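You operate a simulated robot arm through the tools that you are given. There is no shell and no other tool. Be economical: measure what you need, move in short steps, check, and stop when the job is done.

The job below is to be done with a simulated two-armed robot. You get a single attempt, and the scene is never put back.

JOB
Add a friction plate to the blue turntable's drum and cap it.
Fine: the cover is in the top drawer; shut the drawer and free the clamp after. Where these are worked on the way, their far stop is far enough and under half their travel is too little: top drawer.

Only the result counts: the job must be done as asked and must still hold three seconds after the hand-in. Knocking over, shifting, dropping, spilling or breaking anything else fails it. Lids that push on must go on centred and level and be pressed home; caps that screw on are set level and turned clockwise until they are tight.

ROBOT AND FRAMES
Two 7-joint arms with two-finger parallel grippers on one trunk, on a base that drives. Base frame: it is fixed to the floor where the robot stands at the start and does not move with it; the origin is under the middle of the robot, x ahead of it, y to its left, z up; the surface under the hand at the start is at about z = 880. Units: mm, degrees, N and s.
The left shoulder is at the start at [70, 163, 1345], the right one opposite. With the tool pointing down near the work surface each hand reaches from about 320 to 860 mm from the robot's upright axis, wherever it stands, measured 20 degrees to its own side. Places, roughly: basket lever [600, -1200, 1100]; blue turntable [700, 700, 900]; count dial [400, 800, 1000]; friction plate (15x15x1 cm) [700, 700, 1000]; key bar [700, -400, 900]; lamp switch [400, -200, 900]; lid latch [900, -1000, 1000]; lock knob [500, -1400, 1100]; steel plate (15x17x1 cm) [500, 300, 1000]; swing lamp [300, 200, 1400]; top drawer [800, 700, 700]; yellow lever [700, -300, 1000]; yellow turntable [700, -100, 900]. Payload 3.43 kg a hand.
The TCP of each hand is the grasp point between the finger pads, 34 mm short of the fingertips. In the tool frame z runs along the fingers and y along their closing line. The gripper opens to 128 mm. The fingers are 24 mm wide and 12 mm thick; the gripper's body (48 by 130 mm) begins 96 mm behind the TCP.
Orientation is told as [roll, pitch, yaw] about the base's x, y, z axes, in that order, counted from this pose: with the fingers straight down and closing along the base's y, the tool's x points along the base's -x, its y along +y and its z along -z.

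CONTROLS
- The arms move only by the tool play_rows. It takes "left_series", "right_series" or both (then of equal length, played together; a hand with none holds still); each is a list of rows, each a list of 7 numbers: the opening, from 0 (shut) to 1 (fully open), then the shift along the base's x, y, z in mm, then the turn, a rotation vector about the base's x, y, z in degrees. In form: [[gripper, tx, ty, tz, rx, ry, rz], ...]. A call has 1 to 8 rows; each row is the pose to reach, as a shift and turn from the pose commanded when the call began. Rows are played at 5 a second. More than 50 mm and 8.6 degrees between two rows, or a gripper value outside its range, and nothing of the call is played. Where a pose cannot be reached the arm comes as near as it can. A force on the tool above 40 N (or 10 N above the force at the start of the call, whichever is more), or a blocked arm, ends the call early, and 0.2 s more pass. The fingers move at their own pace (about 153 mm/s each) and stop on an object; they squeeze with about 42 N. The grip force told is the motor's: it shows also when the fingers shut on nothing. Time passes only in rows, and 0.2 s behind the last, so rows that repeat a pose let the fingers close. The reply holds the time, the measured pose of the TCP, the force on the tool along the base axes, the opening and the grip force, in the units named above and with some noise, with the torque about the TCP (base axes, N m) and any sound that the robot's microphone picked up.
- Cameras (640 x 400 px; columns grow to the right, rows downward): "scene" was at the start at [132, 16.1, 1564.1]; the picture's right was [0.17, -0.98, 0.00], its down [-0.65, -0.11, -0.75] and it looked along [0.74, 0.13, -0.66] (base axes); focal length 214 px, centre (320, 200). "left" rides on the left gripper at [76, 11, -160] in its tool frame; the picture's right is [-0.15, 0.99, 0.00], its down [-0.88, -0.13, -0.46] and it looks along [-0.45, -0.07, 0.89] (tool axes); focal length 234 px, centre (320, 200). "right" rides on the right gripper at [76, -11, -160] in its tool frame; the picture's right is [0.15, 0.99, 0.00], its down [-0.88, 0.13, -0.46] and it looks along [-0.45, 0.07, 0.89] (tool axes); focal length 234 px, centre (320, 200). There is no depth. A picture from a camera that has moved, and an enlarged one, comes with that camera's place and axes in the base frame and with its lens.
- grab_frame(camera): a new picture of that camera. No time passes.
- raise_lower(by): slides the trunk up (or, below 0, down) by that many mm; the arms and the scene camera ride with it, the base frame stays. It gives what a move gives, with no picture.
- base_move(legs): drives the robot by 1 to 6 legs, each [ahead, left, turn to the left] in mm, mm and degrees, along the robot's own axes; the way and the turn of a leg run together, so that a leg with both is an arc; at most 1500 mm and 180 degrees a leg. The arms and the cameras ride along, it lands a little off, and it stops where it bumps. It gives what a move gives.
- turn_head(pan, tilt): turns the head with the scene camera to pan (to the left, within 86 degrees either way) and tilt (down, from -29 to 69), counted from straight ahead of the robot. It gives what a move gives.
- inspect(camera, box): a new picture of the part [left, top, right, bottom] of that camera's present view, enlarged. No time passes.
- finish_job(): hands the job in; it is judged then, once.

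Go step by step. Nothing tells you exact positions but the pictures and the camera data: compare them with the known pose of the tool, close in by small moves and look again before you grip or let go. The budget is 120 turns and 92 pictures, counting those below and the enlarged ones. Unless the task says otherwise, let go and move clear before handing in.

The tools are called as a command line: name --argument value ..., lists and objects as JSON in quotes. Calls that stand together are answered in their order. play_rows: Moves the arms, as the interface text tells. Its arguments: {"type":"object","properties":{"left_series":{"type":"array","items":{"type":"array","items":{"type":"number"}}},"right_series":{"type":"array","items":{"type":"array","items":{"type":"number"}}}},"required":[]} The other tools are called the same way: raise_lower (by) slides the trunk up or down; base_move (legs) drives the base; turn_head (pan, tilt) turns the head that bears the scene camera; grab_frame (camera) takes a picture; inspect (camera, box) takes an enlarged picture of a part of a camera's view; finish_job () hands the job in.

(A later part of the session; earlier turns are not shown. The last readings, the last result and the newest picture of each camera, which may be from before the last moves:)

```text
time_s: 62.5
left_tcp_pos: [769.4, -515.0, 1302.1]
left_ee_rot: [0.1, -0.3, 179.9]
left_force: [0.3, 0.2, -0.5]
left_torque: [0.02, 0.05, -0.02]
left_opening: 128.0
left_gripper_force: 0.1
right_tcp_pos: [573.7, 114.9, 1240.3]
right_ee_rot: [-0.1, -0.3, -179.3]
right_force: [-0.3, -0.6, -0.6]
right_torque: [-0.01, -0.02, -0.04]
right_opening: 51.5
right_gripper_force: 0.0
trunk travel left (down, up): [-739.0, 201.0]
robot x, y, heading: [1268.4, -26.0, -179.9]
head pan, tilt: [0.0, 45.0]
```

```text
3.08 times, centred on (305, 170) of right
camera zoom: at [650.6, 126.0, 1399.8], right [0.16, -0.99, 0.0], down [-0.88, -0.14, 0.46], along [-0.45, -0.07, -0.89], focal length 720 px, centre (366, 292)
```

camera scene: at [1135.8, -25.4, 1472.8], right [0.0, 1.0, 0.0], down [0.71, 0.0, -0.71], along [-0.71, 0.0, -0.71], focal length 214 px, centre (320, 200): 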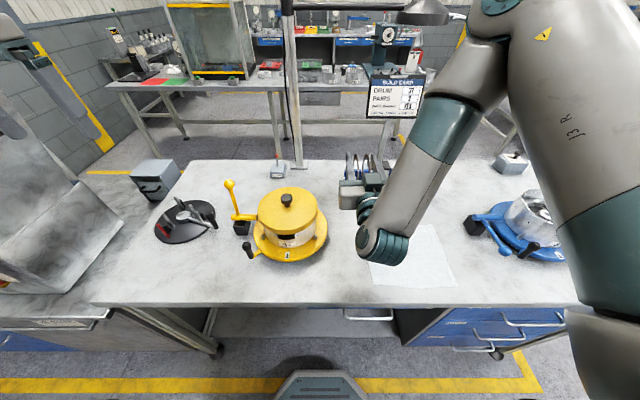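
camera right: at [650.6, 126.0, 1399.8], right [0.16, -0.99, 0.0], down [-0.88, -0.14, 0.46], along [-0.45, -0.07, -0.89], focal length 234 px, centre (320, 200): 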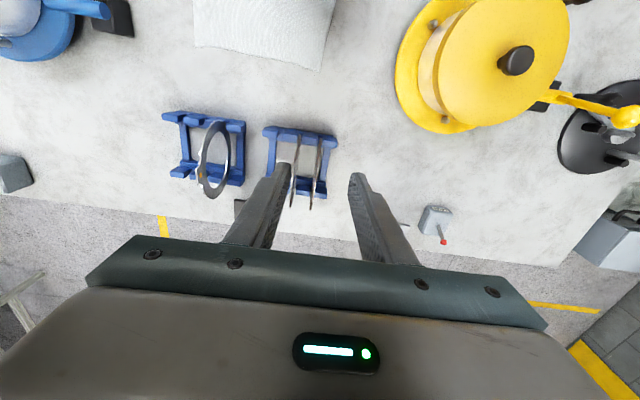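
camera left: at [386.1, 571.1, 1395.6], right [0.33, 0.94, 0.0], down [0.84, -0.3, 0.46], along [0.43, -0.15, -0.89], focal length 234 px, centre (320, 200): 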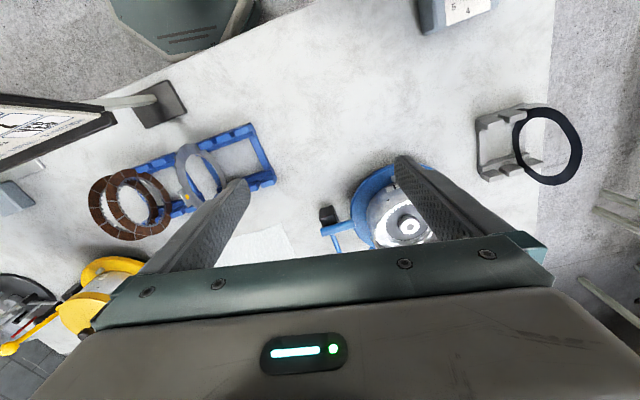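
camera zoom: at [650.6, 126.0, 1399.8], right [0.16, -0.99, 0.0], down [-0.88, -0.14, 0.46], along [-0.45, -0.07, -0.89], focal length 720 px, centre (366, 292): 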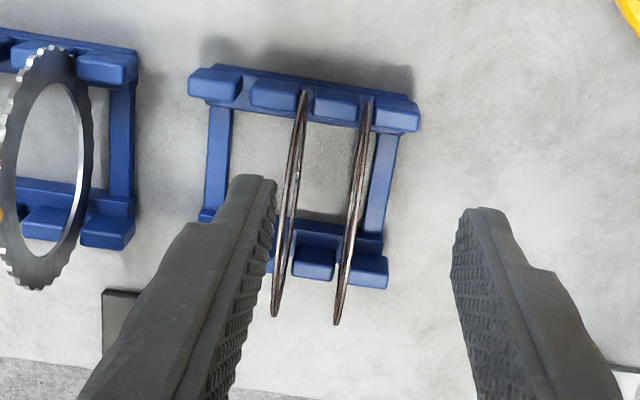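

Two friction plates stand edge-on at about y = 109 and y = 147, centred at x ≈ 477 with tops near z = 1030. I'll go above the one at y = 109.

play_rows --right_series '[[0.235, -24, -1, -32, 0, 0, -0.7], [0.235, -48, -3, -65, 0, 0, -0.7], [0.235, -72, -4, -97, 0, 0, -0.7], [0.235, -97, -6, -130, 0, 0, -0.7], [0.235, -97, -6, -130, 0, 0, -0.7]]'

inspect --camera "right" --box '[220, 90, 420, 250]'

```text
time_s: 63.7
left_tcp_pos: [769.9, -517.1, 1302.1]
left_ee_rot: [-0.1, -0.3, 180.0]
left_force: [0.4, -0.1, -0.5]
left_torque: [-0.01, 0.03, -0.01]
left_opening: 128.2
left_gripper_force: 0.0
right_tcp_pos: [475.9, 107.3, 1109.4]
right_ee_rot: [-0.1, -0.4, -179.9]
right_force: [1.1, 1.4, -0.3]
right_torque: [-0.01, 0.01, 0.01]
right_opening: 30.3
right_gripper_force: 0.0
trunk travel left (down, up): [-739.0, 201.0]
robot x, y, heading: [1269.3, -24.1, -179.8]
head pan, tilt: [0.0, 45.0]
```

```text
2.50 times, centred on (320, 170) of right
camera zoom: at [553.7, 117.7, 1269.4], right [0.15, -0.99, 0.0], down [-0.88, -0.13, 0.46], along [-0.46, -0.07, -0.89], focal length 585 px, centre (320, 275)
```

zoom: 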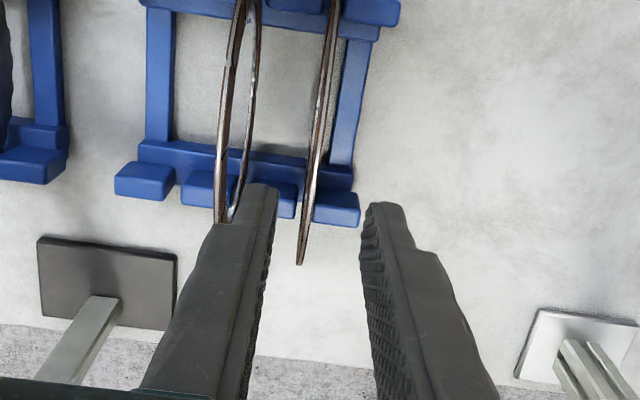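

play_rows --right_series '[[0.235, 0, 2, -20, 0, 0, 0], [0.235, 0, 2, -40, 0, 0, 0], [0.235, 0, 2, -60, 0, 0, 0], [0.235, 0, 2, -64, 0, 0, 0], [0.235, 0, 2, -64, 0, 0, 0]]'

inspect --camera "right" --box '[220, 60, 420, 220]'

```text
time_s: 64.9
left_tcp_pos: [768.7, -514.8, 1301.6]
left_ee_rot: [0.0, -0.3, 179.9]
left_force: [-0.7, -0.2, 0.9]
left_torque: [-0.03, -0.01, 0.01]
left_opening: 128.0
left_gripper_force: 0.1
right_tcp_pos: [474.2, 111.4, 1044.6]
right_ee_rot: [-0.1, -0.3, 179.9]
right_force: [-0.3, -0.3, -0.2]
right_torque: [-0.04, -0.01, -0.01]
right_opening: 30.2
right_gripper_force: 0.1
trunk travel left (down, up): [-739.0, 201.0]
robot x, y, heading: [1269.1, -23.1, -180.1]
head pan, tilt: [0.0, 45.0]
```

```text
2.50 times, centred on (320, 140) of right
camera zoom: at [553.0, 120.0, 1204.7], right [0.15, -0.99, 0.0], down [-0.88, -0.13, 0.46], along [-0.46, -0.06, -0.89], focal length 585 px, centre (320, 350)
```

zoom: 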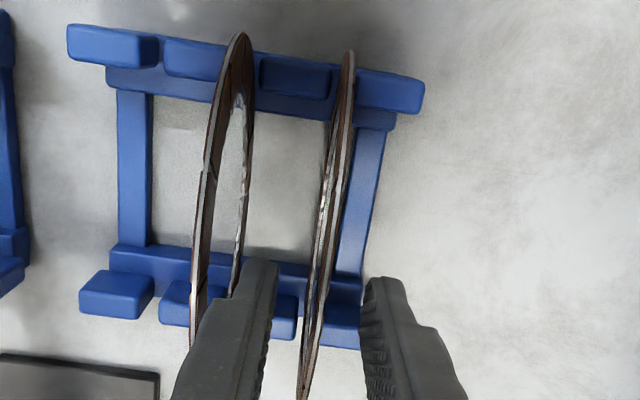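

play_rows --right_series '[[0.1, 0, 0, 0, 0, 0, 0], [0, 0, 0, 0, 0, 0, 0], [0, 0, 0, 0, 0, 0, 0]]'

inspect --camera "right" --box '[220, 60, 420, 220]'

```text
time_s: 65.7
left_tcp_pos: [769.1, -515.6, 1303.2]
left_ee_rot: [0.0, -0.3, 179.8]
left_force: [0.9, 0.1, 0.3]
left_torque: [-0.01, 0.06, 0.01]
left_opening: 128.3
left_gripper_force: 0.2
right_tcp_pos: [475.5, 110.9, 1045.3]
right_ee_rot: [0.0, -0.2, -180.0]
right_force: [-0.1, -0.4, -0.8]
right_torque: [-0.02, -0.01, -0.02]
right_opening: 2.4
right_gripper_force: 37.1
trunk travel left (down, up): [-739.0, 201.0]
robot x, y, heading: [1265.3, -29.0, -180.3]
head pan, tilt: [0.0, 45.0]
```

```text
2.50 times, centred on (320, 140) of right
camera zoom: at [552.7, 120.0, 1204.6], right [0.15, -0.99, 0.0], down [-0.88, -0.13, 0.46], along [-0.46, -0.06, -0.89], focal length 585 px, centre (320, 350)
```

zoom: 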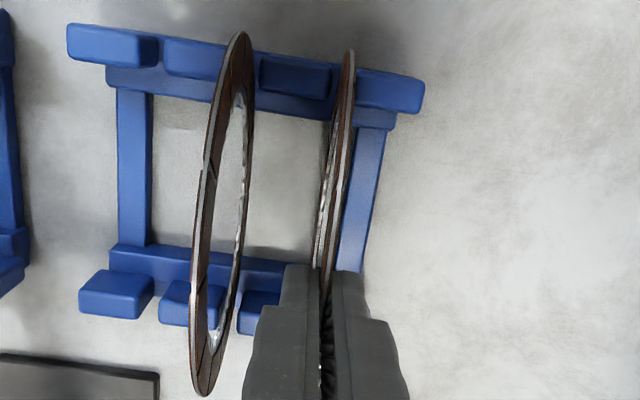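

The fingers hold a plate about 2.4 mm thick. Now I'll lift it.

play_rows --right_series '[[0, 0, 0, 30, 0, 0, 0], [0, 0, 0, 70, 0, 0, 0], [0, 0, 0, 115, 0, 0, 0], [0, 0, 0, 160, 0, 0, 0], [0, 40, 0, 200, 0, 0, 0], [0, 80, 0, 240, 0, 0, 0]]'

grab_frame --camera "scene"

inspect --camera "right" --box '[200, 60, 440, 260]'

```text
refused: row 5 steps farther than a row can; nothing moved
```

```text
54 pictures are left
camera scene: at [1135.3, -24.3, 1472.7], right [0.0, 1.0, 0.0], down [0.71, 0.0, -0.71], along [-0.71, 0.0, -0.71], focal length 214 px, centre (320, 200)
```

scene: 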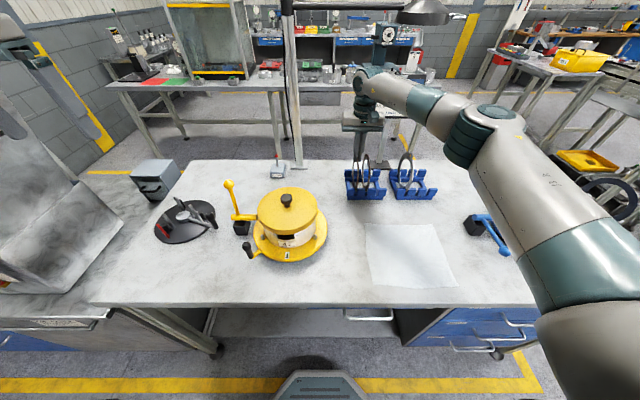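

```text
2.00 times, centred on (320, 160) of right
camera zoom: at [552.7, 120.0, 1204.6], right [0.15, -0.99, 0.0], down [-0.88, -0.13, 0.46], along [-0.46, -0.06, -0.89], focal length 468 px, centre (320, 280)
```

zoom: 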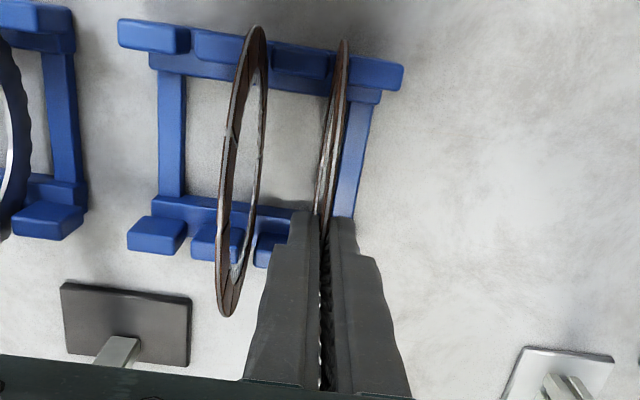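

play_rows --right_series '[[0, 0, 0, 30, 0, 0, 0], [0, 0, 0, 70, 0, 0, 0], [0, 0, 0, 110, 0, 0, 0], [0, 0, 0, 150, 0, 0, 0], [0, 30, 0, 180, 0, 0, 0], [0, 70, 0, 180, 0, 0, 0], [0, 110, 0, 180, 0, 0, 0], [0, 110, 0, 180, 0, 0, 0]]'

grab_frame --camera "right"

grab_frame --camera "scene"

```text
time_s: 67.5
left_tcp_pos: [768.3, -516.0, 1300.3]
left_ee_rot: [0.1, -0.2, 179.9]
left_force: [0.1, 0.3, 0.8]
left_torque: [0.0, -0.01, 0.02]
left_opening: 128.1
left_gripper_force: 0.1
right_tcp_pos: [583.9, 111.0, 1225.6]
right_ee_rot: [-0.1, -0.3, 180.1]
right_force: [-0.7, 0.0, -1.4]
right_torque: [-0.04, 0.0, -0.03]
right_opening: 2.5
right_gripper_force: 37.4
trunk travel left (down, up): [-739.0, 201.0]
robot x, y, heading: [1269.9, -26.7, -180.3]
head pan, tilt: [0.0, 45.0]
```

```text
52 pictures are left
camera right: at [661.7, 120.7, 1386.0], right [0.15, -0.99, 0.0], down [-0.88, -0.13, 0.46], along [-0.46, -0.06, -0.89], focal length 234 px, centre (320, 200)
```

right: 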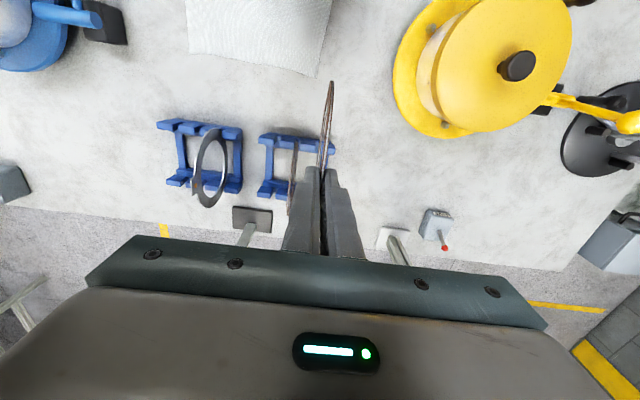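

```text
51 pictures are left
camera scene: at [1135.0, -24.7, 1472.7], right [0.0, 1.0, 0.0], down [0.71, 0.0, -0.71], along [-0.71, 0.0, -0.71], focal length 214 px, centre (320, 200)
```

scene: 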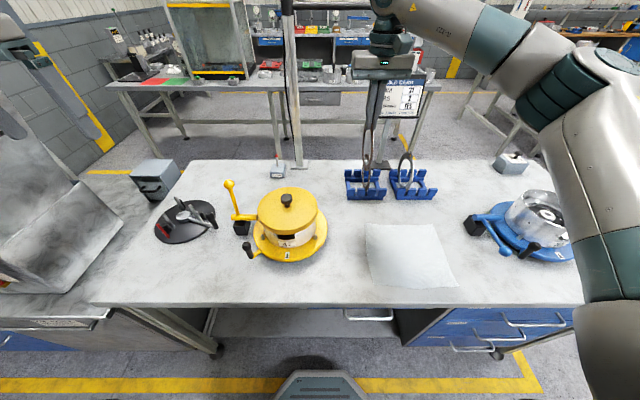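

The plate is held. Next I'll turn the hand 90° about z, raising a little, before pitching it level.

play_rows --right_series '[[0, 10, 0, 8, 0, 0, 8.2], [0, 20, 0, 16, 0, 0, 16.4], [0, 30, 0, 24, 0, 0, 24.6], [0, 40, 0, 32, 0, 0, 32.8], [0, 50, 0, 40, 0, 0, 41], [0, 50, 0, 48, 0, 0, 49.2], [0, 50, 0, 56, 0, 0, 57.4], [0, 50, 0, 64, 0, 0, 65.6]]'

play_rows --right_series '[[0, 0, 0, 0, 0, 0, 8.2], [0, 0, 0, 0, 0, 0, 16.4], [0, 0, 0, 0, 0, 0, 24.4], [0, 0, 0, 0, 0, 0, 24.4]]'

base_move --legs '[[-170, 0, 0]]'

```text
time_s: 69.3
left_tcp_pos: [769.4, -516.5, 1301.7]
left_ee_rot: [0.0, -0.3, 180.0]
left_force: [0.4, 0.8, 0.1]
left_torque: [-0.03, 0.04, -0.02]
left_opening: 128.1
left_gripper_force: 0.0
right_tcp_pos: [690.9, 89.7, 1275.6]
right_ee_rot: [-0.3, -0.5, -114.7]
right_force: [-0.6, 0.0, -0.4]
right_torque: [0.05, 0.02, -0.02]
right_opening: 2.7
right_gripper_force: 37.3
right hand out of reach, approached as far as the arm can: row 7, 8
trunk travel left (down, up): [-739.0, 201.0]
robot x, y, heading: [1267.0, -26.9, -180.1]
head pan, tilt: [0.0, 45.0]
```

```text
time_s: 70.3
left_tcp_pos: [768.8, -515.9, 1301.4]
left_ee_rot: [0.0, -0.3, 179.9]
left_force: [0.3, -0.1, 0.1]
left_torque: [-0.01, 0.02, -0.01]
left_opening: 128.2
left_gripper_force: 0.0
right_tcp_pos: [805.3, 48.2, 1251.9]
right_ee_rot: [-0.1, -0.3, -90.1]
right_force: [0.3, -0.4, -0.5]
right_torque: [-0.02, 0.0, 0.0]
right_opening: 2.5
right_gripper_force: 37.1
right hand out of reach, approached as far as the arm can: row 1, 2, 3, 4
trunk travel left (down, up): [-739.0, 201.0]
robot x, y, heading: [1267.3, -28.9, -179.7]
head pan, tilt: [0.0, 45.0]
```

```text
time_s: 71.7
left_tcp_pos: [935.0, -515.2, 1300.5]
left_ee_rot: [0.0, -0.1, 179.7]
left_force: [0.1, -0.8, 1.0]
left_torque: [-0.01, -0.05, 0.0]
left_opening: 127.8
left_gripper_force: 0.2
right_tcp_pos: [971.5, 48.8, 1250.1]
right_ee_rot: [0.0, -0.3, -90.4]
right_force: [-0.3, 0.3, -0.8]
right_torque: [0.0, -0.04, -0.02]
right_opening: 2.4
right_gripper_force: 37.4
trunk travel left (down, up): [-739.0, 201.0]
robot x, y, heading: [1438.3, -27.0, 179.9]
head pan, tilt: [0.0, 45.0]
```

play_rows --right_series '[[0, 0, 0, 0, 0, 8.2, 0], [0, 0, 0, 0, 0, 16.4, 0], [0, 0, 0, 0, 0, 24.6, 0], [0, 0, 0, 0, 0, 32.8, 0], [0, 0, 0, 0, 0, 41, 0], [0, 0, 0, 0, 0, 49.2, 0], [0, 0, 0, 0, 0, 57.4, 0], [0, 0, 0, 0, 0, 65.6, 0]]'

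```text
time_s: 73.5
left_tcp_pos: [938.4, -517.7, 1301.9]
left_ee_rot: [-0.1, -0.3, 179.8]
left_force: [0.5, -0.6, -0.1]
left_torque: [0.03, 0.0, 0.02]
left_opening: 128.2
left_gripper_force: 0.0
right_tcp_pos: [939.1, 11.9, 1270.7]
right_ee_rot: [-65.7, -0.3, -89.9]
right_force: [0.8, -0.4, -0.2]
right_torque: [0.01, -0.1, -0.02]
right_opening: 2.3
right_gripper_force: 37.5
right hand out of reach, approached as far as the arm can: row 6, 7, 8
trunk travel left (down, up): [-739.0, 201.0]
robot x, y, heading: [1436.5, -25.8, 180.1]
head pan, tilt: [0.0, 45.0]
```

This wrist direction runs into joint limits, so I'll roll the hand 180° the other way about the finger axis.

play_rows --right_series '[[0, 0, 12, 0, -7.47, 0, -3.37], [0, 0, 24, 0, -14.94, 0, -6.74], [0, 0, 36, 0, -22.4, 0, -10.1], [0, 0, 48, 0, -29.9, 0, -13.5], [0, 0, 60, 0, -37.35, 0, -16.85], [0, 0, 72, 0, -44.8, 0, -20.2], [0, 0, 84, 0, -52.3, 0, -23.6], [0, 0, 96, 0, -59.8, 0, -27]]'

play_rows --right_series '[[0, 0, 12, 0, -7.47, 0, -3.37], [0, 0, 24, 0, -14.94, 0, -6.74], [0, 0, 36, 0, -22.4, 0, -10.1], [0, 0, 48, 0, -29.9, 0, -13.5], [0, 0, 60, 0, -37.35, 0, -16.85], [0, 0, 60, 0, -44.8, 0, -20.2], [0, 0, 60, 0, -52.3, 0, -23.6], [0, 0, 60, 0, -59.8, 0, -27]]'

play_rows --right_series '[[0, 0, 0, 0, -7.47, 0, -3.37], [0, 0, 0, 0, -14.94, 0, -6.74], [0, 0, 0, 0, -22.4, 0, -10.1], [0, 0, 0, 0, -29.9, 0, -13.5], [0, 0, 0, 0, -37.35, 0, -16.85], [0, 0, 0, 0, -44.4, 0, -20.0], [0, 0, 0, 0, -44.4, 0, -20.0]]'

```text
time_s: 75.3
left_tcp_pos: [938.3, -514.2, 1302.3]
left_ee_rot: [0.1, -0.2, 179.8]
left_force: [-0.5, 1.1, -0.5]
left_torque: [0.01, 0.02, 0.0]
left_opening: 127.8
left_gripper_force: 0.0
right_tcp_pos: [896.1, 89.5, 1291.8]
right_ee_rot: [-42.3, -56.6, -132.5]
right_force: [0.4, 1.5, -1.1]
right_torque: [-0.03, -0.1, -0.02]
right_opening: 2.8
right_gripper_force: 37.4
right hand out of reach, approached as far as the arm can: row 1, 2, 3, 4, 5, 6, 7, 8
trunk travel left (down, up): [-739.0, 201.0]
robot x, y, heading: [1436.9, -23.0, 179.8]
head pan, tilt: [0.0, 45.0]
```

```text
time_s: 77.1
left_tcp_pos: [938.1, -514.6, 1300.7]
left_ee_rot: [0.0, -0.2, 179.7]
left_force: [0.2, -0.2, 0.6]
left_torque: [0.03, 0.01, 0.03]
left_opening: 127.8
left_gripper_force: 0.1
right_tcp_pos: [883.6, 144.1, 1301.2]
right_ee_rot: [55.9, -43.1, 114.5]
right_force: [0.8, 0.3, -1.1]
right_torque: [0.03, -0.09, 0.0]
right_opening: 2.5
right_gripper_force: 37.1
right hand out of reach, approached as far as the arm can: row 1, 2, 3, 4, 5, 6, 7, 8
trunk travel left (down, up): [-739.0, 201.0]
robot x, y, heading: [1438.9, -20.3, 179.9]
head pan, tilt: [0.0, 45.0]
```

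```text
time_s: 78.7
left_tcp_pos: [937.1, -515.6, 1301.0]
left_ee_rot: [0.0, -0.1, 179.8]
left_force: [-0.5, -0.4, -0.5]
left_torque: [0.01, 0.01, 0.0]
left_opening: 128.0
left_gripper_force: 0.0
right_tcp_pos: [882.8, 145.1, 1300.5]
right_ee_rot: [65.6, 0.1, 89.6]
right_force: [0.1, -0.5, -0.6]
right_torque: [0.0, -0.05, 0.0]
right_opening: 2.4
right_gripper_force: 36.7
trunk travel left (down, up): [-739.0, 201.0]
robot x, y, heading: [1438.2, -25.1, 180.2]
head pan, tilt: [0.0, 45.0]
```

play_rows --right_series '[[0, -40, 0, 0, 0, 6, 0], [0, -80, 0, 0, 0, 12, 0], [0, -120, 0, 0, 0, 18, 0], [0, -150, 0, 0, 0, 24.4, 0], [0, -150, 0, 0, 0, 24.4, 0]]'

grab_frame --camera "scene"

grab_frame --camera "right"

```text
time_s: 79.9
left_tcp_pos: [937.0, -514.4, 1301.5]
left_ee_rot: [0.1, -0.2, 179.9]
left_force: [-0.5, 0.2, 0.6]
left_torque: [-0.05, 0.01, 0.01]
left_opening: 127.7
left_gripper_force: 0.0
right_tcp_pos: [760.2, 136.4, 1300.1]
right_ee_rot: [84.7, 0.2, 90.6]
right_force: [-0.4, 1.3, -1.3]
right_torque: [0.02, -0.07, 0.05]
right_opening: 2.3
right_gripper_force: 37.6
right hand out of reach, approached as far as the arm can: row 4, 5
trunk travel left (down, up): [-739.0, 201.0]
robot x, y, heading: [1439.1, -28.6, 180.1]
head pan, tilt: [0.0, 45.0]
```

```text
50 pictures are left
camera scene: at [1303.9, -22.8, 1472.6], right [0.0, 1.0, 0.0], down [0.71, 0.0, -0.71], along [-0.71, 0.0, -0.71], focal length 214 px, centre (320, 200)
```

scene: 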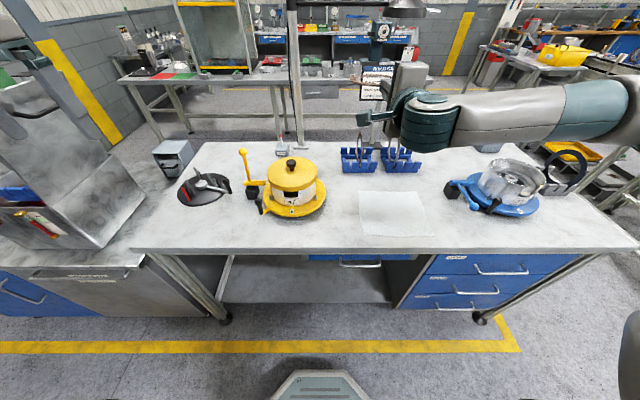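

```text
49 pictures are left
camera right: at [921.8, 60.4, 1304.8], right [-0.09, -0.14, 0.99], down [0.43, 0.89, 0.17], along [-0.9, 0.44, -0.02], focal length 234 px, centre (320, 200)
```

right: 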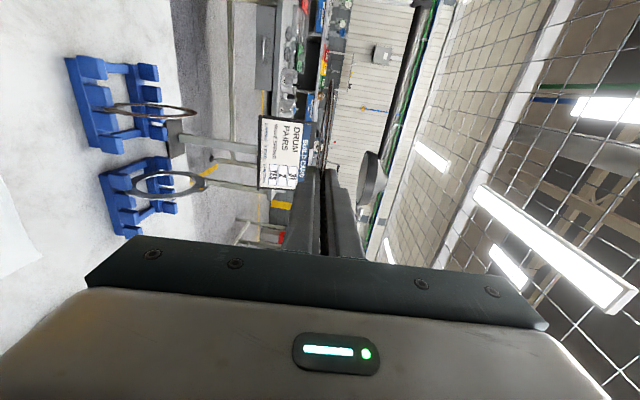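

The plate is now held flat, in front of the hand. I'll strafe right (+y) to line up with the blue drum and then look at it.

base_move --legs '[[-40, -545, 0]]'

turn_head --pan -15 --tilt 38

grab_frame --camera "scene"

```text
time_s: 83.1
left_tcp_pos: [978.0, 40.9, 1300.9]
left_ee_rot: [-0.1, -0.2, 179.4]
left_force: [-0.3, -1.2, 0.5]
left_torque: [-0.01, 0.0, 0.02]
left_opening: 128.0
left_gripper_force: 0.0
right_tcp_pos: [804.3, 692.5, 1300.7]
right_ee_rot: [84.8, 0.1, 90.5]
right_force: [0.0, -0.6, -1.5]
right_torque: [0.0, -0.1, 0.0]
right_opening: 2.5
right_gripper_force: 36.9
trunk travel left (down, up): [-739.0, 201.0]
robot x, y, heading: [1478.1, 529.0, 179.6]
head pan, tilt: [0.0, 45.0]
```

```text
time_s: 83.9
left_tcp_pos: [977.5, 42.4, 1300.8]
left_ee_rot: [0.0, -0.2, 179.5]
left_force: [0.4, -0.4, -0.4]
left_torque: [0.0, 0.0, 0.02]
left_opening: 128.0
left_gripper_force: 0.0
right_tcp_pos: [804.7, 693.7, 1300.9]
right_ee_rot: [84.8, 0.1, 90.4]
right_force: [-0.1, -0.4, -1.2]
right_torque: [0.0, -0.11, 0.03]
right_opening: 2.3
right_gripper_force: 37.4
trunk travel left (down, up): [-739.0, 201.0]
robot x, y, heading: [1484.0, 527.4, 179.3]
head pan, tilt: [-15.0, 38.0]
```

```text
48 pictures are left
camera scene: at [1345.6, 554.1, 1483.0], right [0.27, 0.96, 0.0], down [0.59, -0.16, -0.79], along [-0.76, 0.21, -0.62], focal length 214 px, centre (320, 200)
```

scene: 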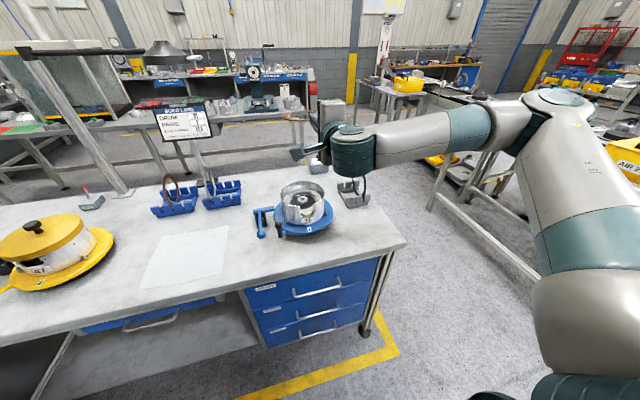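

inspect --camera "scene" --box '[235, 165, 355, 245]'

inspect --camera "scene" --box '[230, 230, 400, 350]'

```text
5.00 times, centred on (295, 205) of scene
camera zoom: at [1345.6, 554.1, 1483.0], right [0.27, 0.96, 0.0], down [0.59, -0.16, -0.79], along [-0.76, 0.21, -0.62], focal length 1072 px, centre (445, 175)
```

zoom: 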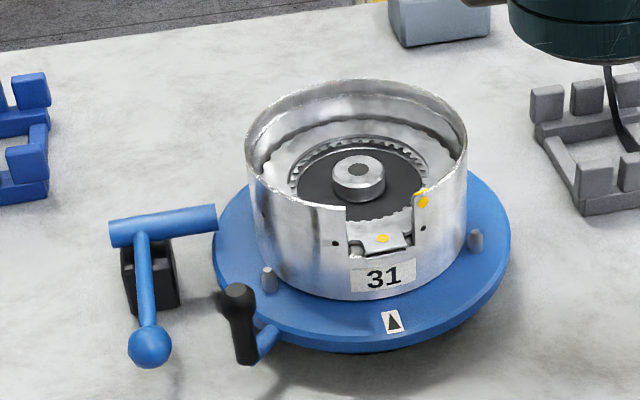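

```text
3.33 times, centred on (315, 290) of scene
camera zoom: at [1345.6, 554.1, 1483.0], right [0.27, 0.96, 0.0], down [0.59, -0.16, -0.79], along [-0.76, 0.21, -0.62], focal length 715 px, centre (337, -100)
```

zoom: 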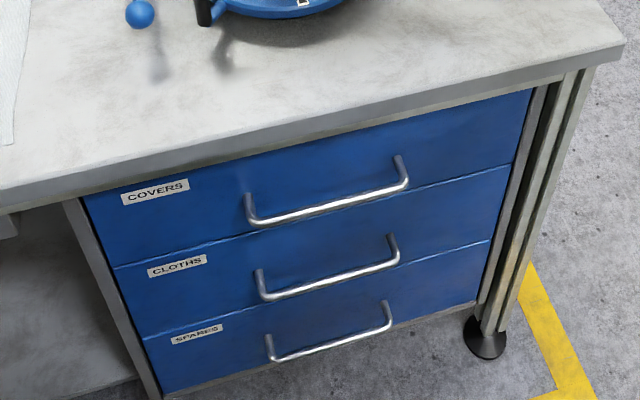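

The drum is centred near (706, 661), with its rim at z ≈ 1007, its gap facing +x and its hub top at about 967. The top drawer is labelled COVERS. I'll back up slightly and level the plate.

base_move --legs '[[-55, 0, 0.5]]'

play_rows --right_series '[[0, -15, -8, 0, 0, 1.3, -0.4], [0, -30, -16, 0, 0, 2.6, -0.4], [0, -45, -24, 0, 0, 3.9, -0.4], [0, -55, -30, 0, 0, 5.2, -0.4], [0, -55, -30, 0, 0, 5.2, -0.4]]'

```text
time_s: 84.8
left_tcp_pos: [1030.8, 38.2, 1297.7]
left_ee_rot: [0.1, 0.1, 180.0]
left_force: [-0.7, -0.1, 0.5]
left_torque: [0.0, -0.05, 0.01]
left_opening: 128.1
left_gripper_force: 0.2
right_tcp_pos: [853.2, 686.6, 1298.7]
right_ee_rot: [84.4, 0.1, 90.8]
right_force: [-0.1, 0.8, -1.3]
right_torque: [0.01, -0.03, -0.02]
right_opening: 2.5
right_gripper_force: 36.6
trunk travel left (down, up): [-739.0, 201.0]
robot x, y, heading: [1537.6, 525.5, -180.0]
head pan, tilt: [-15.0, 38.0]
```

```text
time_s: 86.0
left_tcp_pos: [1035.5, 39.0, 1300.9]
left_ee_rot: [0.2, -0.1, 179.9]
left_force: [-1.0, 0.3, -0.3]
left_torque: [-0.01, -0.02, -0.02]
left_opening: 127.8
left_gripper_force: 0.0
right_tcp_pos: [801.8, 658.1, 1300.6]
right_ee_rot: [89.8, 0.2, 90.2]
right_force: [-0.9, 0.2, -0.5]
right_torque: [0.0, -0.09, 0.01]
right_opening: 2.5
right_gripper_force: 37.2
trunk travel left (down, up): [-739.0, 201.0]
robot x, y, heading: [1535.8, 528.2, 180.1]
head pan, tilt: [-15.0, 38.0]
```

Level now. I'll lower the trunk so the plate hovers above the rim, then check.

raise_lower --by -240

inspect --camera "scene" --box '[230, 90, 430, 230]'

grab_frame --camera "right"

```text
time_s: 88.5
left_tcp_pos: [1036.3, 39.4, 1059.7]
left_ee_rot: [0.0, -0.1, 179.9]
left_force: [-0.2, -0.9, -0.1]
left_torque: [-0.02, -0.02, 0.03]
left_opening: 128.0
left_gripper_force: 0.0
right_tcp_pos: [803.0, 655.0, 1060.8]
right_ee_rot: [89.8, -0.1, 90.1]
right_force: [-0.3, 0.3, -0.5]
right_torque: [0.03, -0.07, -0.04]
right_opening: 2.5
right_gripper_force: 37.0
trunk travel left (down, up): [-499.0, 441.0]
robot x, y, heading: [1534.6, 530.4, -180.2]
head pan, tilt: [-15.0, 38.0]
```

```text
2.86 times, centred on (330, 160) of scene
camera zoom: at [1401.0, 552.4, 1243.1], right [0.26, 0.97, 0.0], down [0.59, -0.16, -0.79], along [-0.76, 0.2, -0.62], focal length 613 px, centre (291, 314)
```

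zoom: 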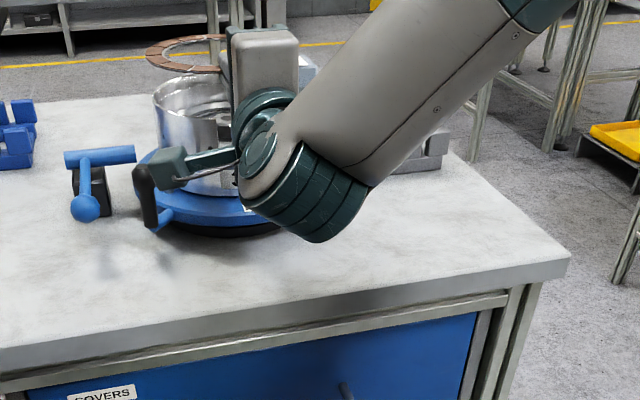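

```text
44 pictures are left
camera right: at [964.1, 579.7, 1051.4], right [0.0, -0.15, 0.99], down [0.45, 0.88, 0.13], along [-0.89, 0.45, 0.06], focal length 234 px, centre (320, 200)
```

right: 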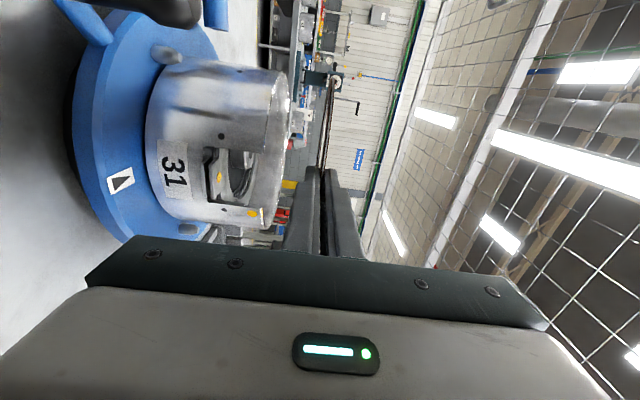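

inspect --camera "right" --box '[130, 40, 370, 260]'

```text
1.82 times, centred on (250, 150) of right
camera zoom: at [964.1, 579.7, 1051.4], right [0.0, -0.15, 0.99], down [0.45, 0.88, 0.13], along [-0.89, 0.45, 0.06], focal length 426 px, centre (447, 291)
```

zoom: 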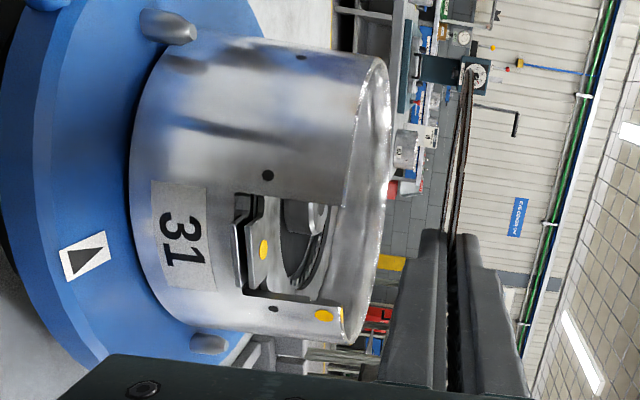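

inspect --camera "scene" --box '[270, 90, 350, 150]'

```text
6.67 times, centred on (310, 120) of scene
camera zoom: at [1401.0, 552.4, 1243.1], right [0.26, 0.97, 0.0], down [0.59, -0.16, -0.79], along [-0.76, 0.2, -0.62], focal length 1430 px, centre (387, 733)
```

zoom: 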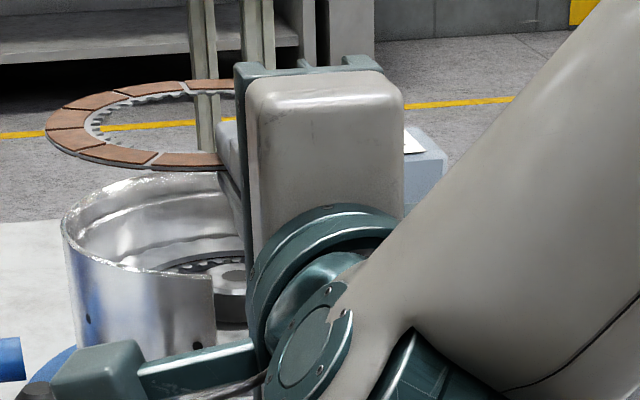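

The plate is about 8 mm short in y and about 9 mm too far out in x. I'll correct that, lower to just above the rim, and compare again.

play_rows --right_series '[[0, -4, 4, -12, 0, 0, 0], [0, -8, 8, -24, 0, 0, 0], [0, -8, 8, -36, 0, 0, 0], [0, -8, 8, -42, 0, 0, 0], [0, -8, 8, -42, 0, 0, 0]]'

inspect --camera "right" --box '[130, 40, 370, 260]'

inspect --camera "scene" --box '[270, 90, 350, 150]'

```text
time_s: 89.8
left_tcp_pos: [1037.0, 37.9, 1059.8]
left_ee_rot: [0.0, -0.2, 180.0]
left_force: [-0.3, 0.0, -0.2]
left_torque: [0.0, 0.03, 0.02]
left_opening: 128.0
left_gripper_force: 0.0
right_tcp_pos: [797.3, 647.0, 1029.9]
right_ee_rot: [89.2, 0.0, 89.4]
right_force: [0.0, -0.4, -0.4]
right_torque: [0.02, -0.08, 0.0]
right_opening: 2.2
right_gripper_force: 36.9
right hand out of reach, approached as far as the arm can: row 1, 2, 3, 4, 5
trunk travel left (down, up): [-499.0, 441.0]
robot x, y, heading: [1538.7, 530.4, -180.1]
head pan, tilt: [-15.0, 38.0]
```

```text
1.82 times, centred on (250, 150) of right
camera zoom: at [958.7, 568.9, 1021.7], right [-0.02, -0.15, 0.99], down [0.46, 0.88, 0.14], along [-0.89, 0.46, 0.05], focal length 426 px, centre (447, 291)
```

zoom: 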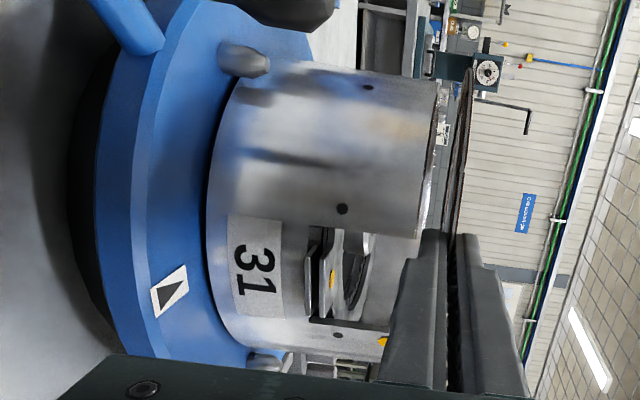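

```text
6.67 times, centred on (310, 120) of scene
camera zoom: at [1400.9, 552.4, 1243.0], right [0.26, 0.97, 0.0], down [0.59, -0.16, -0.79], along [-0.76, 0.2, -0.62], focal length 1430 px, centre (387, 733)
```

zoom: 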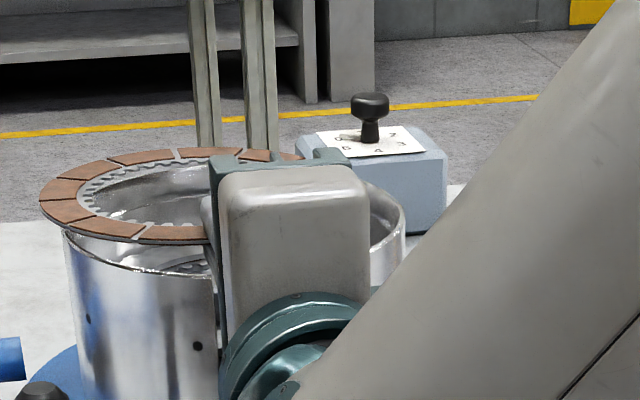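

The arm is at a joint limit in that direction. I'll raise the arm relative to the shoulder and lower the trunk to compensate.

play_rows --right_series '[[0, 0, 3, 20, 0, 0.4, 0.3], [0, 0, 6, 40, 0, 0.8, 0.6], [0, 0, 9, 60, 0, 0.8, 0.6], [0, 0, 12, 80, 0, 0.8, 0.6], [0, 0, 15, 90, 0, 0.8, 0.6], [0, 0, 15, 90, 0, 0.8, 0.6]]'

raise_lower --by -98

```text
time_s: 91.2
left_tcp_pos: [1036.3, 37.5, 1060.9]
left_ee_rot: [0.0, -0.2, 180.1]
left_force: [-0.4, 0.0, 0.1]
left_torque: [-0.03, 0.0, 0.02]
left_opening: 128.1
left_gripper_force: 0.0
right_tcp_pos: [799.1, 663.3, 1119.7]
right_ee_rot: [90.6, 0.0, 90.7]
right_force: [-0.2, 0.0, -1.1]
right_torque: [0.01, -0.07, 0.01]
right_opening: 2.5
right_gripper_force: 37.2
trunk travel left (down, up): [-499.0, 441.0]
robot x, y, heading: [1536.4, 530.7, -179.9]
head pan, tilt: [-15.0, 38.0]
```

```text
time_s: 92.5
left_tcp_pos: [1036.7, 37.7, 962.5]
left_ee_rot: [0.0, -0.2, 179.8]
left_force: [0.4, 0.4, 0.4]
left_torque: [0.0, 0.02, 0.0]
left_opening: 128.1
left_gripper_force: 0.2
right_tcp_pos: [798.6, 663.0, 1022.0]
right_ee_rot: [90.5, 0.1, 90.6]
right_force: [0.5, -0.3, -1.4]
right_torque: [0.01, -0.08, -0.02]
right_opening: 2.4
right_gripper_force: 36.8
trunk travel left (down, up): [-401.0, 539.0]
robot x, y, heading: [1537.3, 530.5, -180.0]
head pan, tilt: [-15.0, 38.0]
```

inspect --camera "right" --box '[130, 40, 370, 260]'

inspect --camera "scene" --box '[260, 60, 360, 130]'

```text
1.82 times, centred on (250, 150) of right
camera zoom: at [960.4, 588.4, 1009.9], right [0.01, -0.15, 0.99], down [0.45, 0.89, 0.13], along [-0.89, 0.44, 0.07], focal length 426 px, centre (447, 291)
```

zoom: 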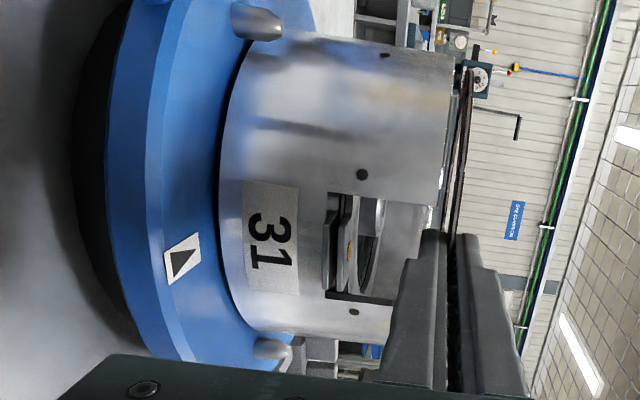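

```text
5.71 times, centred on (310, 95) of scene
camera zoom: at [1401.1, 552.4, 1145.1], right [0.26, 0.97, 0.0], down [0.59, -0.16, -0.79], along [-0.76, 0.2, -0.62], focal length 1226 px, centre (377, 800)
```

zoom: 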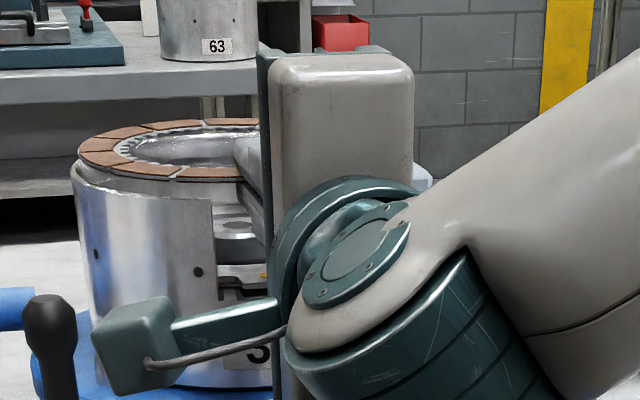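

The plate sits about 10 mm above the rim, roughly 3 mm low in y. I'll nudge it and lower it into the drum while watching the force.

play_rows --right_series '[[0, -1, 3, 0, 0, -0.5, -0.6], [0, -2, 3, -6, 0, -0.5, -0.6], [0, -2, 3, -12, 0, -0.5, -0.6], [0, -2, 3, -18, 0, -0.5, -0.6], [0, -2, 3, -25, 0, -0.5, -0.6], [0, -2, 3, -25, 0, -0.5, -0.6]]'

inspect --camera "right" --box '[130, 40, 370, 260]'

inspect --camera "scene" --box '[260, 60, 360, 130]'

```text
time_s: 93.9
left_tcp_pos: [1036.5, 38.7, 962.3]
left_ee_rot: [-0.1, -0.2, 179.9]
left_force: [-0.1, -0.3, -1.0]
left_torque: [-0.05, -0.01, 0.02]
left_opening: 128.2
left_gripper_force: 0.1
right_tcp_pos: [796.8, 665.5, 996.2]
right_ee_rot: [90.0, 0.1, 90.0]
right_force: [0.0, -0.5, -1.3]
right_torque: [0.01, -0.1, 0.0]
right_opening: 2.4
right_gripper_force: 38.2
trunk travel left (down, up): [-401.0, 539.0]
robot x, y, heading: [1534.5, 531.0, 180.2]
head pan, tilt: [-15.0, 38.0]
```

```text
1.82 times, centred on (250, 150) of right
camera zoom: at [956.9, 589.3, 985.6], right [0.0, -0.14, 0.99], down [0.45, 0.88, 0.13], along [-0.89, 0.45, 0.07], focal length 426 px, centre (447, 291)
```

zoom: 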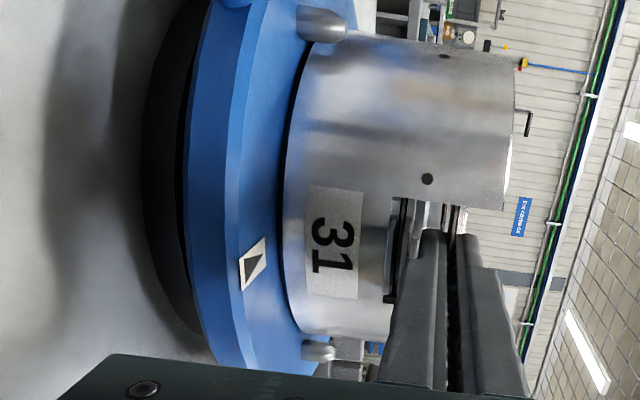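

```text
5.71 times, centred on (310, 95) of scene
camera zoom: at [1400.7, 552.9, 1145.0], right [0.26, 0.97, 0.0], down [0.6, -0.16, -0.79], along [-0.76, 0.2, -0.62], focal length 1226 px, centre (377, 800)
```

zoom: 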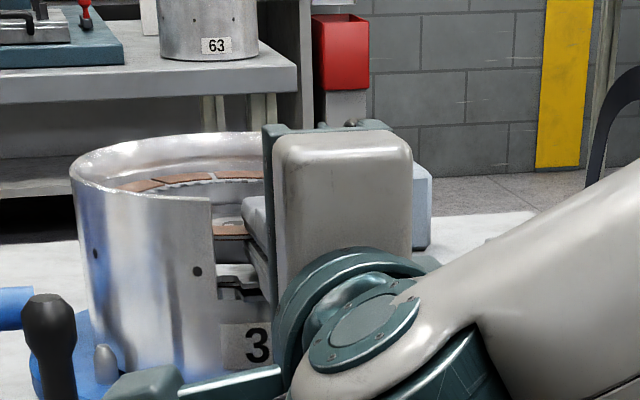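

The plate is inside the drum with no contact. I'll open slightly and slide the fingers out through the gap.

play_rows --right_series '[[0.04, 0, 0, -1, 0, 0, 0], [0.09, 0, 0, 0, 0, 0, 0], [0.09, 0, 0, 1, 0, 0, 0], [0.09, 12, 0, 2, 0, 0, 0], [0.09, 24, 0, 2, 0, 0, 0], [0.09, 40, 0, 2, 0, 0, 0], [0.09, 60, 0, 2, 0, 0, 0], [0.09, 80, 0, 2, 0, 0, 0]]'

inspect --camera "right" --box '[210, 40, 370, 200]'

inspect --camera "scene" --box '[260, 60, 360, 130]'

```text
time_s: 95.7
left_tcp_pos: [1036.7, 39.1, 963.7]
left_ee_rot: [0.0, -0.1, 179.9]
left_force: [0.2, 0.8, 0.1]
left_torque: [0.0, 0.03, 0.03]
left_opening: 128.0
left_gripper_force: 0.1
right_tcp_pos: [877.2, 666.3, 998.7]
right_ee_rot: [90.0, 0.1, 90.0]
right_force: [0.2, -1.0, -1.0]
right_torque: [-0.02, 0.01, 0.01]
right_opening: 11.5
right_gripper_force: 0.2
trunk travel left (down, up): [-401.0, 539.0]
robot x, y, heading: [1534.5, 532.0, -179.9]
head pan, tilt: [-15.0, 38.0]
```

```text
2.50 times, centred on (290, 120) of right
camera zoom: at [1037.5, 589.6, 987.5], right [0.0, -0.15, 0.99], down [0.45, 0.88, 0.13], along [-0.89, 0.45, 0.07], focal length 585 px, centre (395, 400)
```

zoom: 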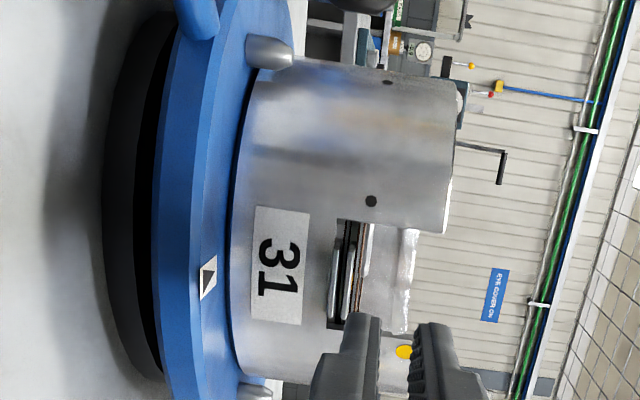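

```text
5.71 times, centred on (310, 95) of scene
camera zoom: at [1401.0, 552.6, 1145.1], right [0.26, 0.97, 0.0], down [0.59, -0.16, -0.79], along [-0.76, 0.2, -0.62], focal length 1226 px, centre (377, 800)
```

zoom: 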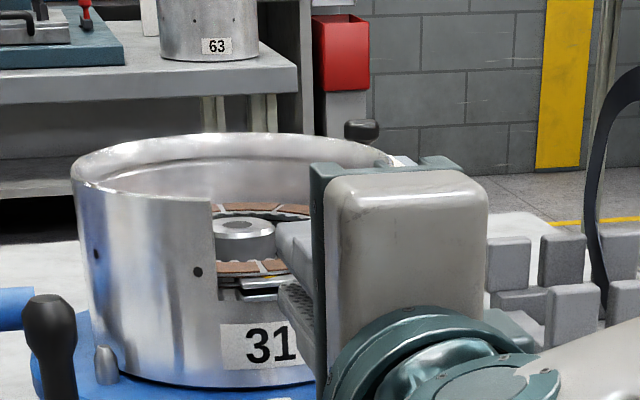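

The plate has dropped in. I'll back away, raise the trunk and check its seating from above.

base_move --legs '[[-200, 0, 0]]'

raise_lower --by 500

inspect --camera "scene" --box '[265, 135, 345, 205]'

```text
time_s: 97.3
left_tcp_pos: [1236.0, 39.2, 963.2]
left_ee_rot: [0.0, -0.2, 179.8]
left_force: [-0.3, -0.3, -0.4]
left_torque: [0.01, 0.01, 0.01]
left_opening: 128.0
left_gripper_force: 0.0
right_tcp_pos: [1078.0, 669.0, 998.9]
right_ee_rot: [90.1, 0.0, 89.9]
right_force: [0.2, 0.4, 0.3]
right_torque: [-0.04, -0.03, 0.0]
right_opening: 11.6
right_gripper_force: 0.0
trunk travel left (down, up): [-401.0, 539.0]
robot x, y, heading: [1736.8, 528.7, 179.8]
head pan, tilt: [-15.0, 38.0]
```

```text
refused: 500 is not a number from -400 to 400
```

```text
5.71 times, centred on (305, 170) of scene
camera zoom: at [1602.6, 552.5, 1145.2], right [0.26, 0.96, 0.0], down [0.59, -0.16, -0.79], along [-0.76, 0.21, -0.62], focal length 1226 px, centre (406, 371)
```

zoom: 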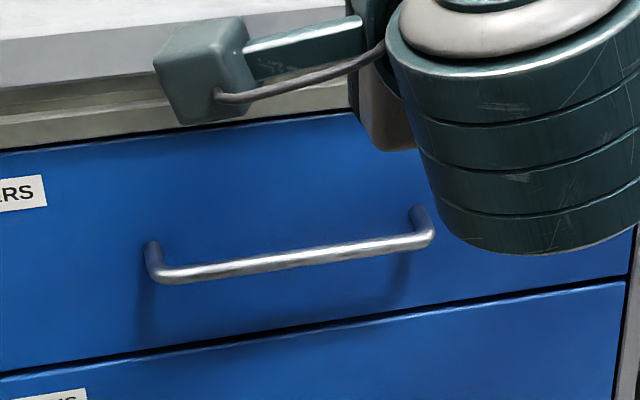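

raise_lower --by 400

turn_head --pan -8 --tilt 32

grab_frame --camera "scene"

```text
time_s: 101.1
left_tcp_pos: [1235.9, 40.4, 1363.2]
left_ee_rot: [0.0, -0.1, 179.6]
left_force: [0.0, -0.6, 0.0]
left_torque: [0.02, 0.01, -0.01]
left_opening: 128.3
left_gripper_force: 0.1
right_tcp_pos: [1076.9, 666.8, 1398.1]
right_ee_rot: [89.9, 0.0, 89.8]
right_force: [-0.6, 0.1, -1.3]
right_torque: [0.0, 0.01, -0.02]
right_opening: 11.5
right_gripper_force: 0.0
trunk travel left (down, up): [-801.0, 139.0]
robot x, y, heading: [1735.7, 527.1, 179.7]
head pan, tilt: [-15.0, 38.0]
```

```text
time_s: 101.8
left_tcp_pos: [1235.2, 39.3, 1362.9]
left_ee_rot: [0.0, -0.2, 179.7]
left_force: [1.4, -0.1, 0.3]
left_torque: [-0.01, -0.03, 0.01]
left_opening: 128.3
left_gripper_force: 0.0
right_tcp_pos: [1077.2, 668.1, 1398.5]
right_ee_rot: [90.0, 0.0, 89.7]
right_force: [0.2, 0.5, -0.2]
right_torque: [0.01, 0.01, 0.0]
right_opening: 11.4
right_gripper_force: 0.1
trunk travel left (down, up): [-801.0, 139.0]
robot x, y, heading: [1736.7, 528.3, 179.8]
head pan, tilt: [-8.0, 32.0]
```

```text
32 pictures are left
camera scene: at [1596.1, 542.6, 1554.2], right [0.14, 0.99, 0.0], down [0.53, -0.08, -0.85], along [-0.84, 0.12, -0.53], focal length 214 px, centre (320, 200)
```

scene: 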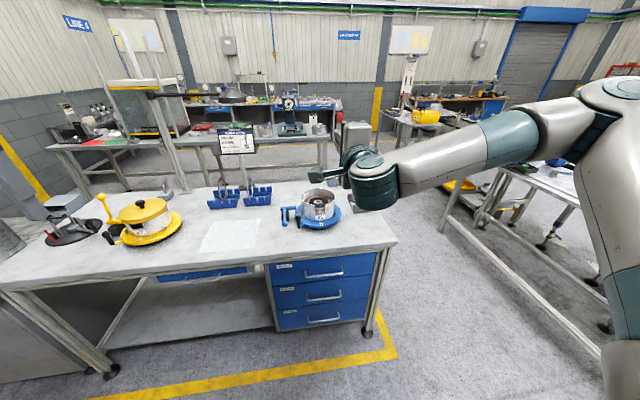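

inspect --camera "scene" --box '[280, 180, 350, 230]'

```text
8.00 times, centred on (315, 205) of scene
camera zoom: at [1596.1, 542.6, 1554.2], right [0.14, 0.99, 0.0], down [0.53, -0.08, -0.85], along [-0.84, 0.12, -0.53], focal length 1716 px, centre (360, 160)
```

zoom: 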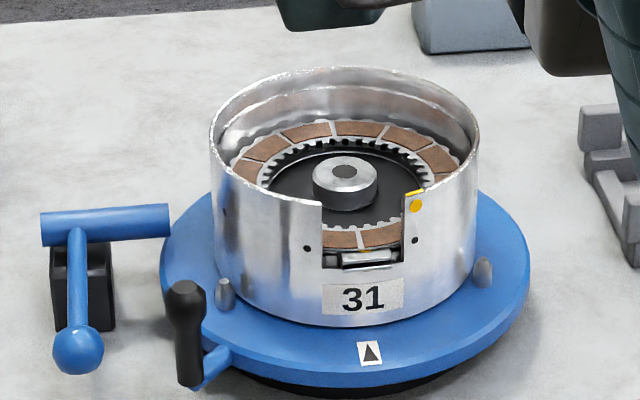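

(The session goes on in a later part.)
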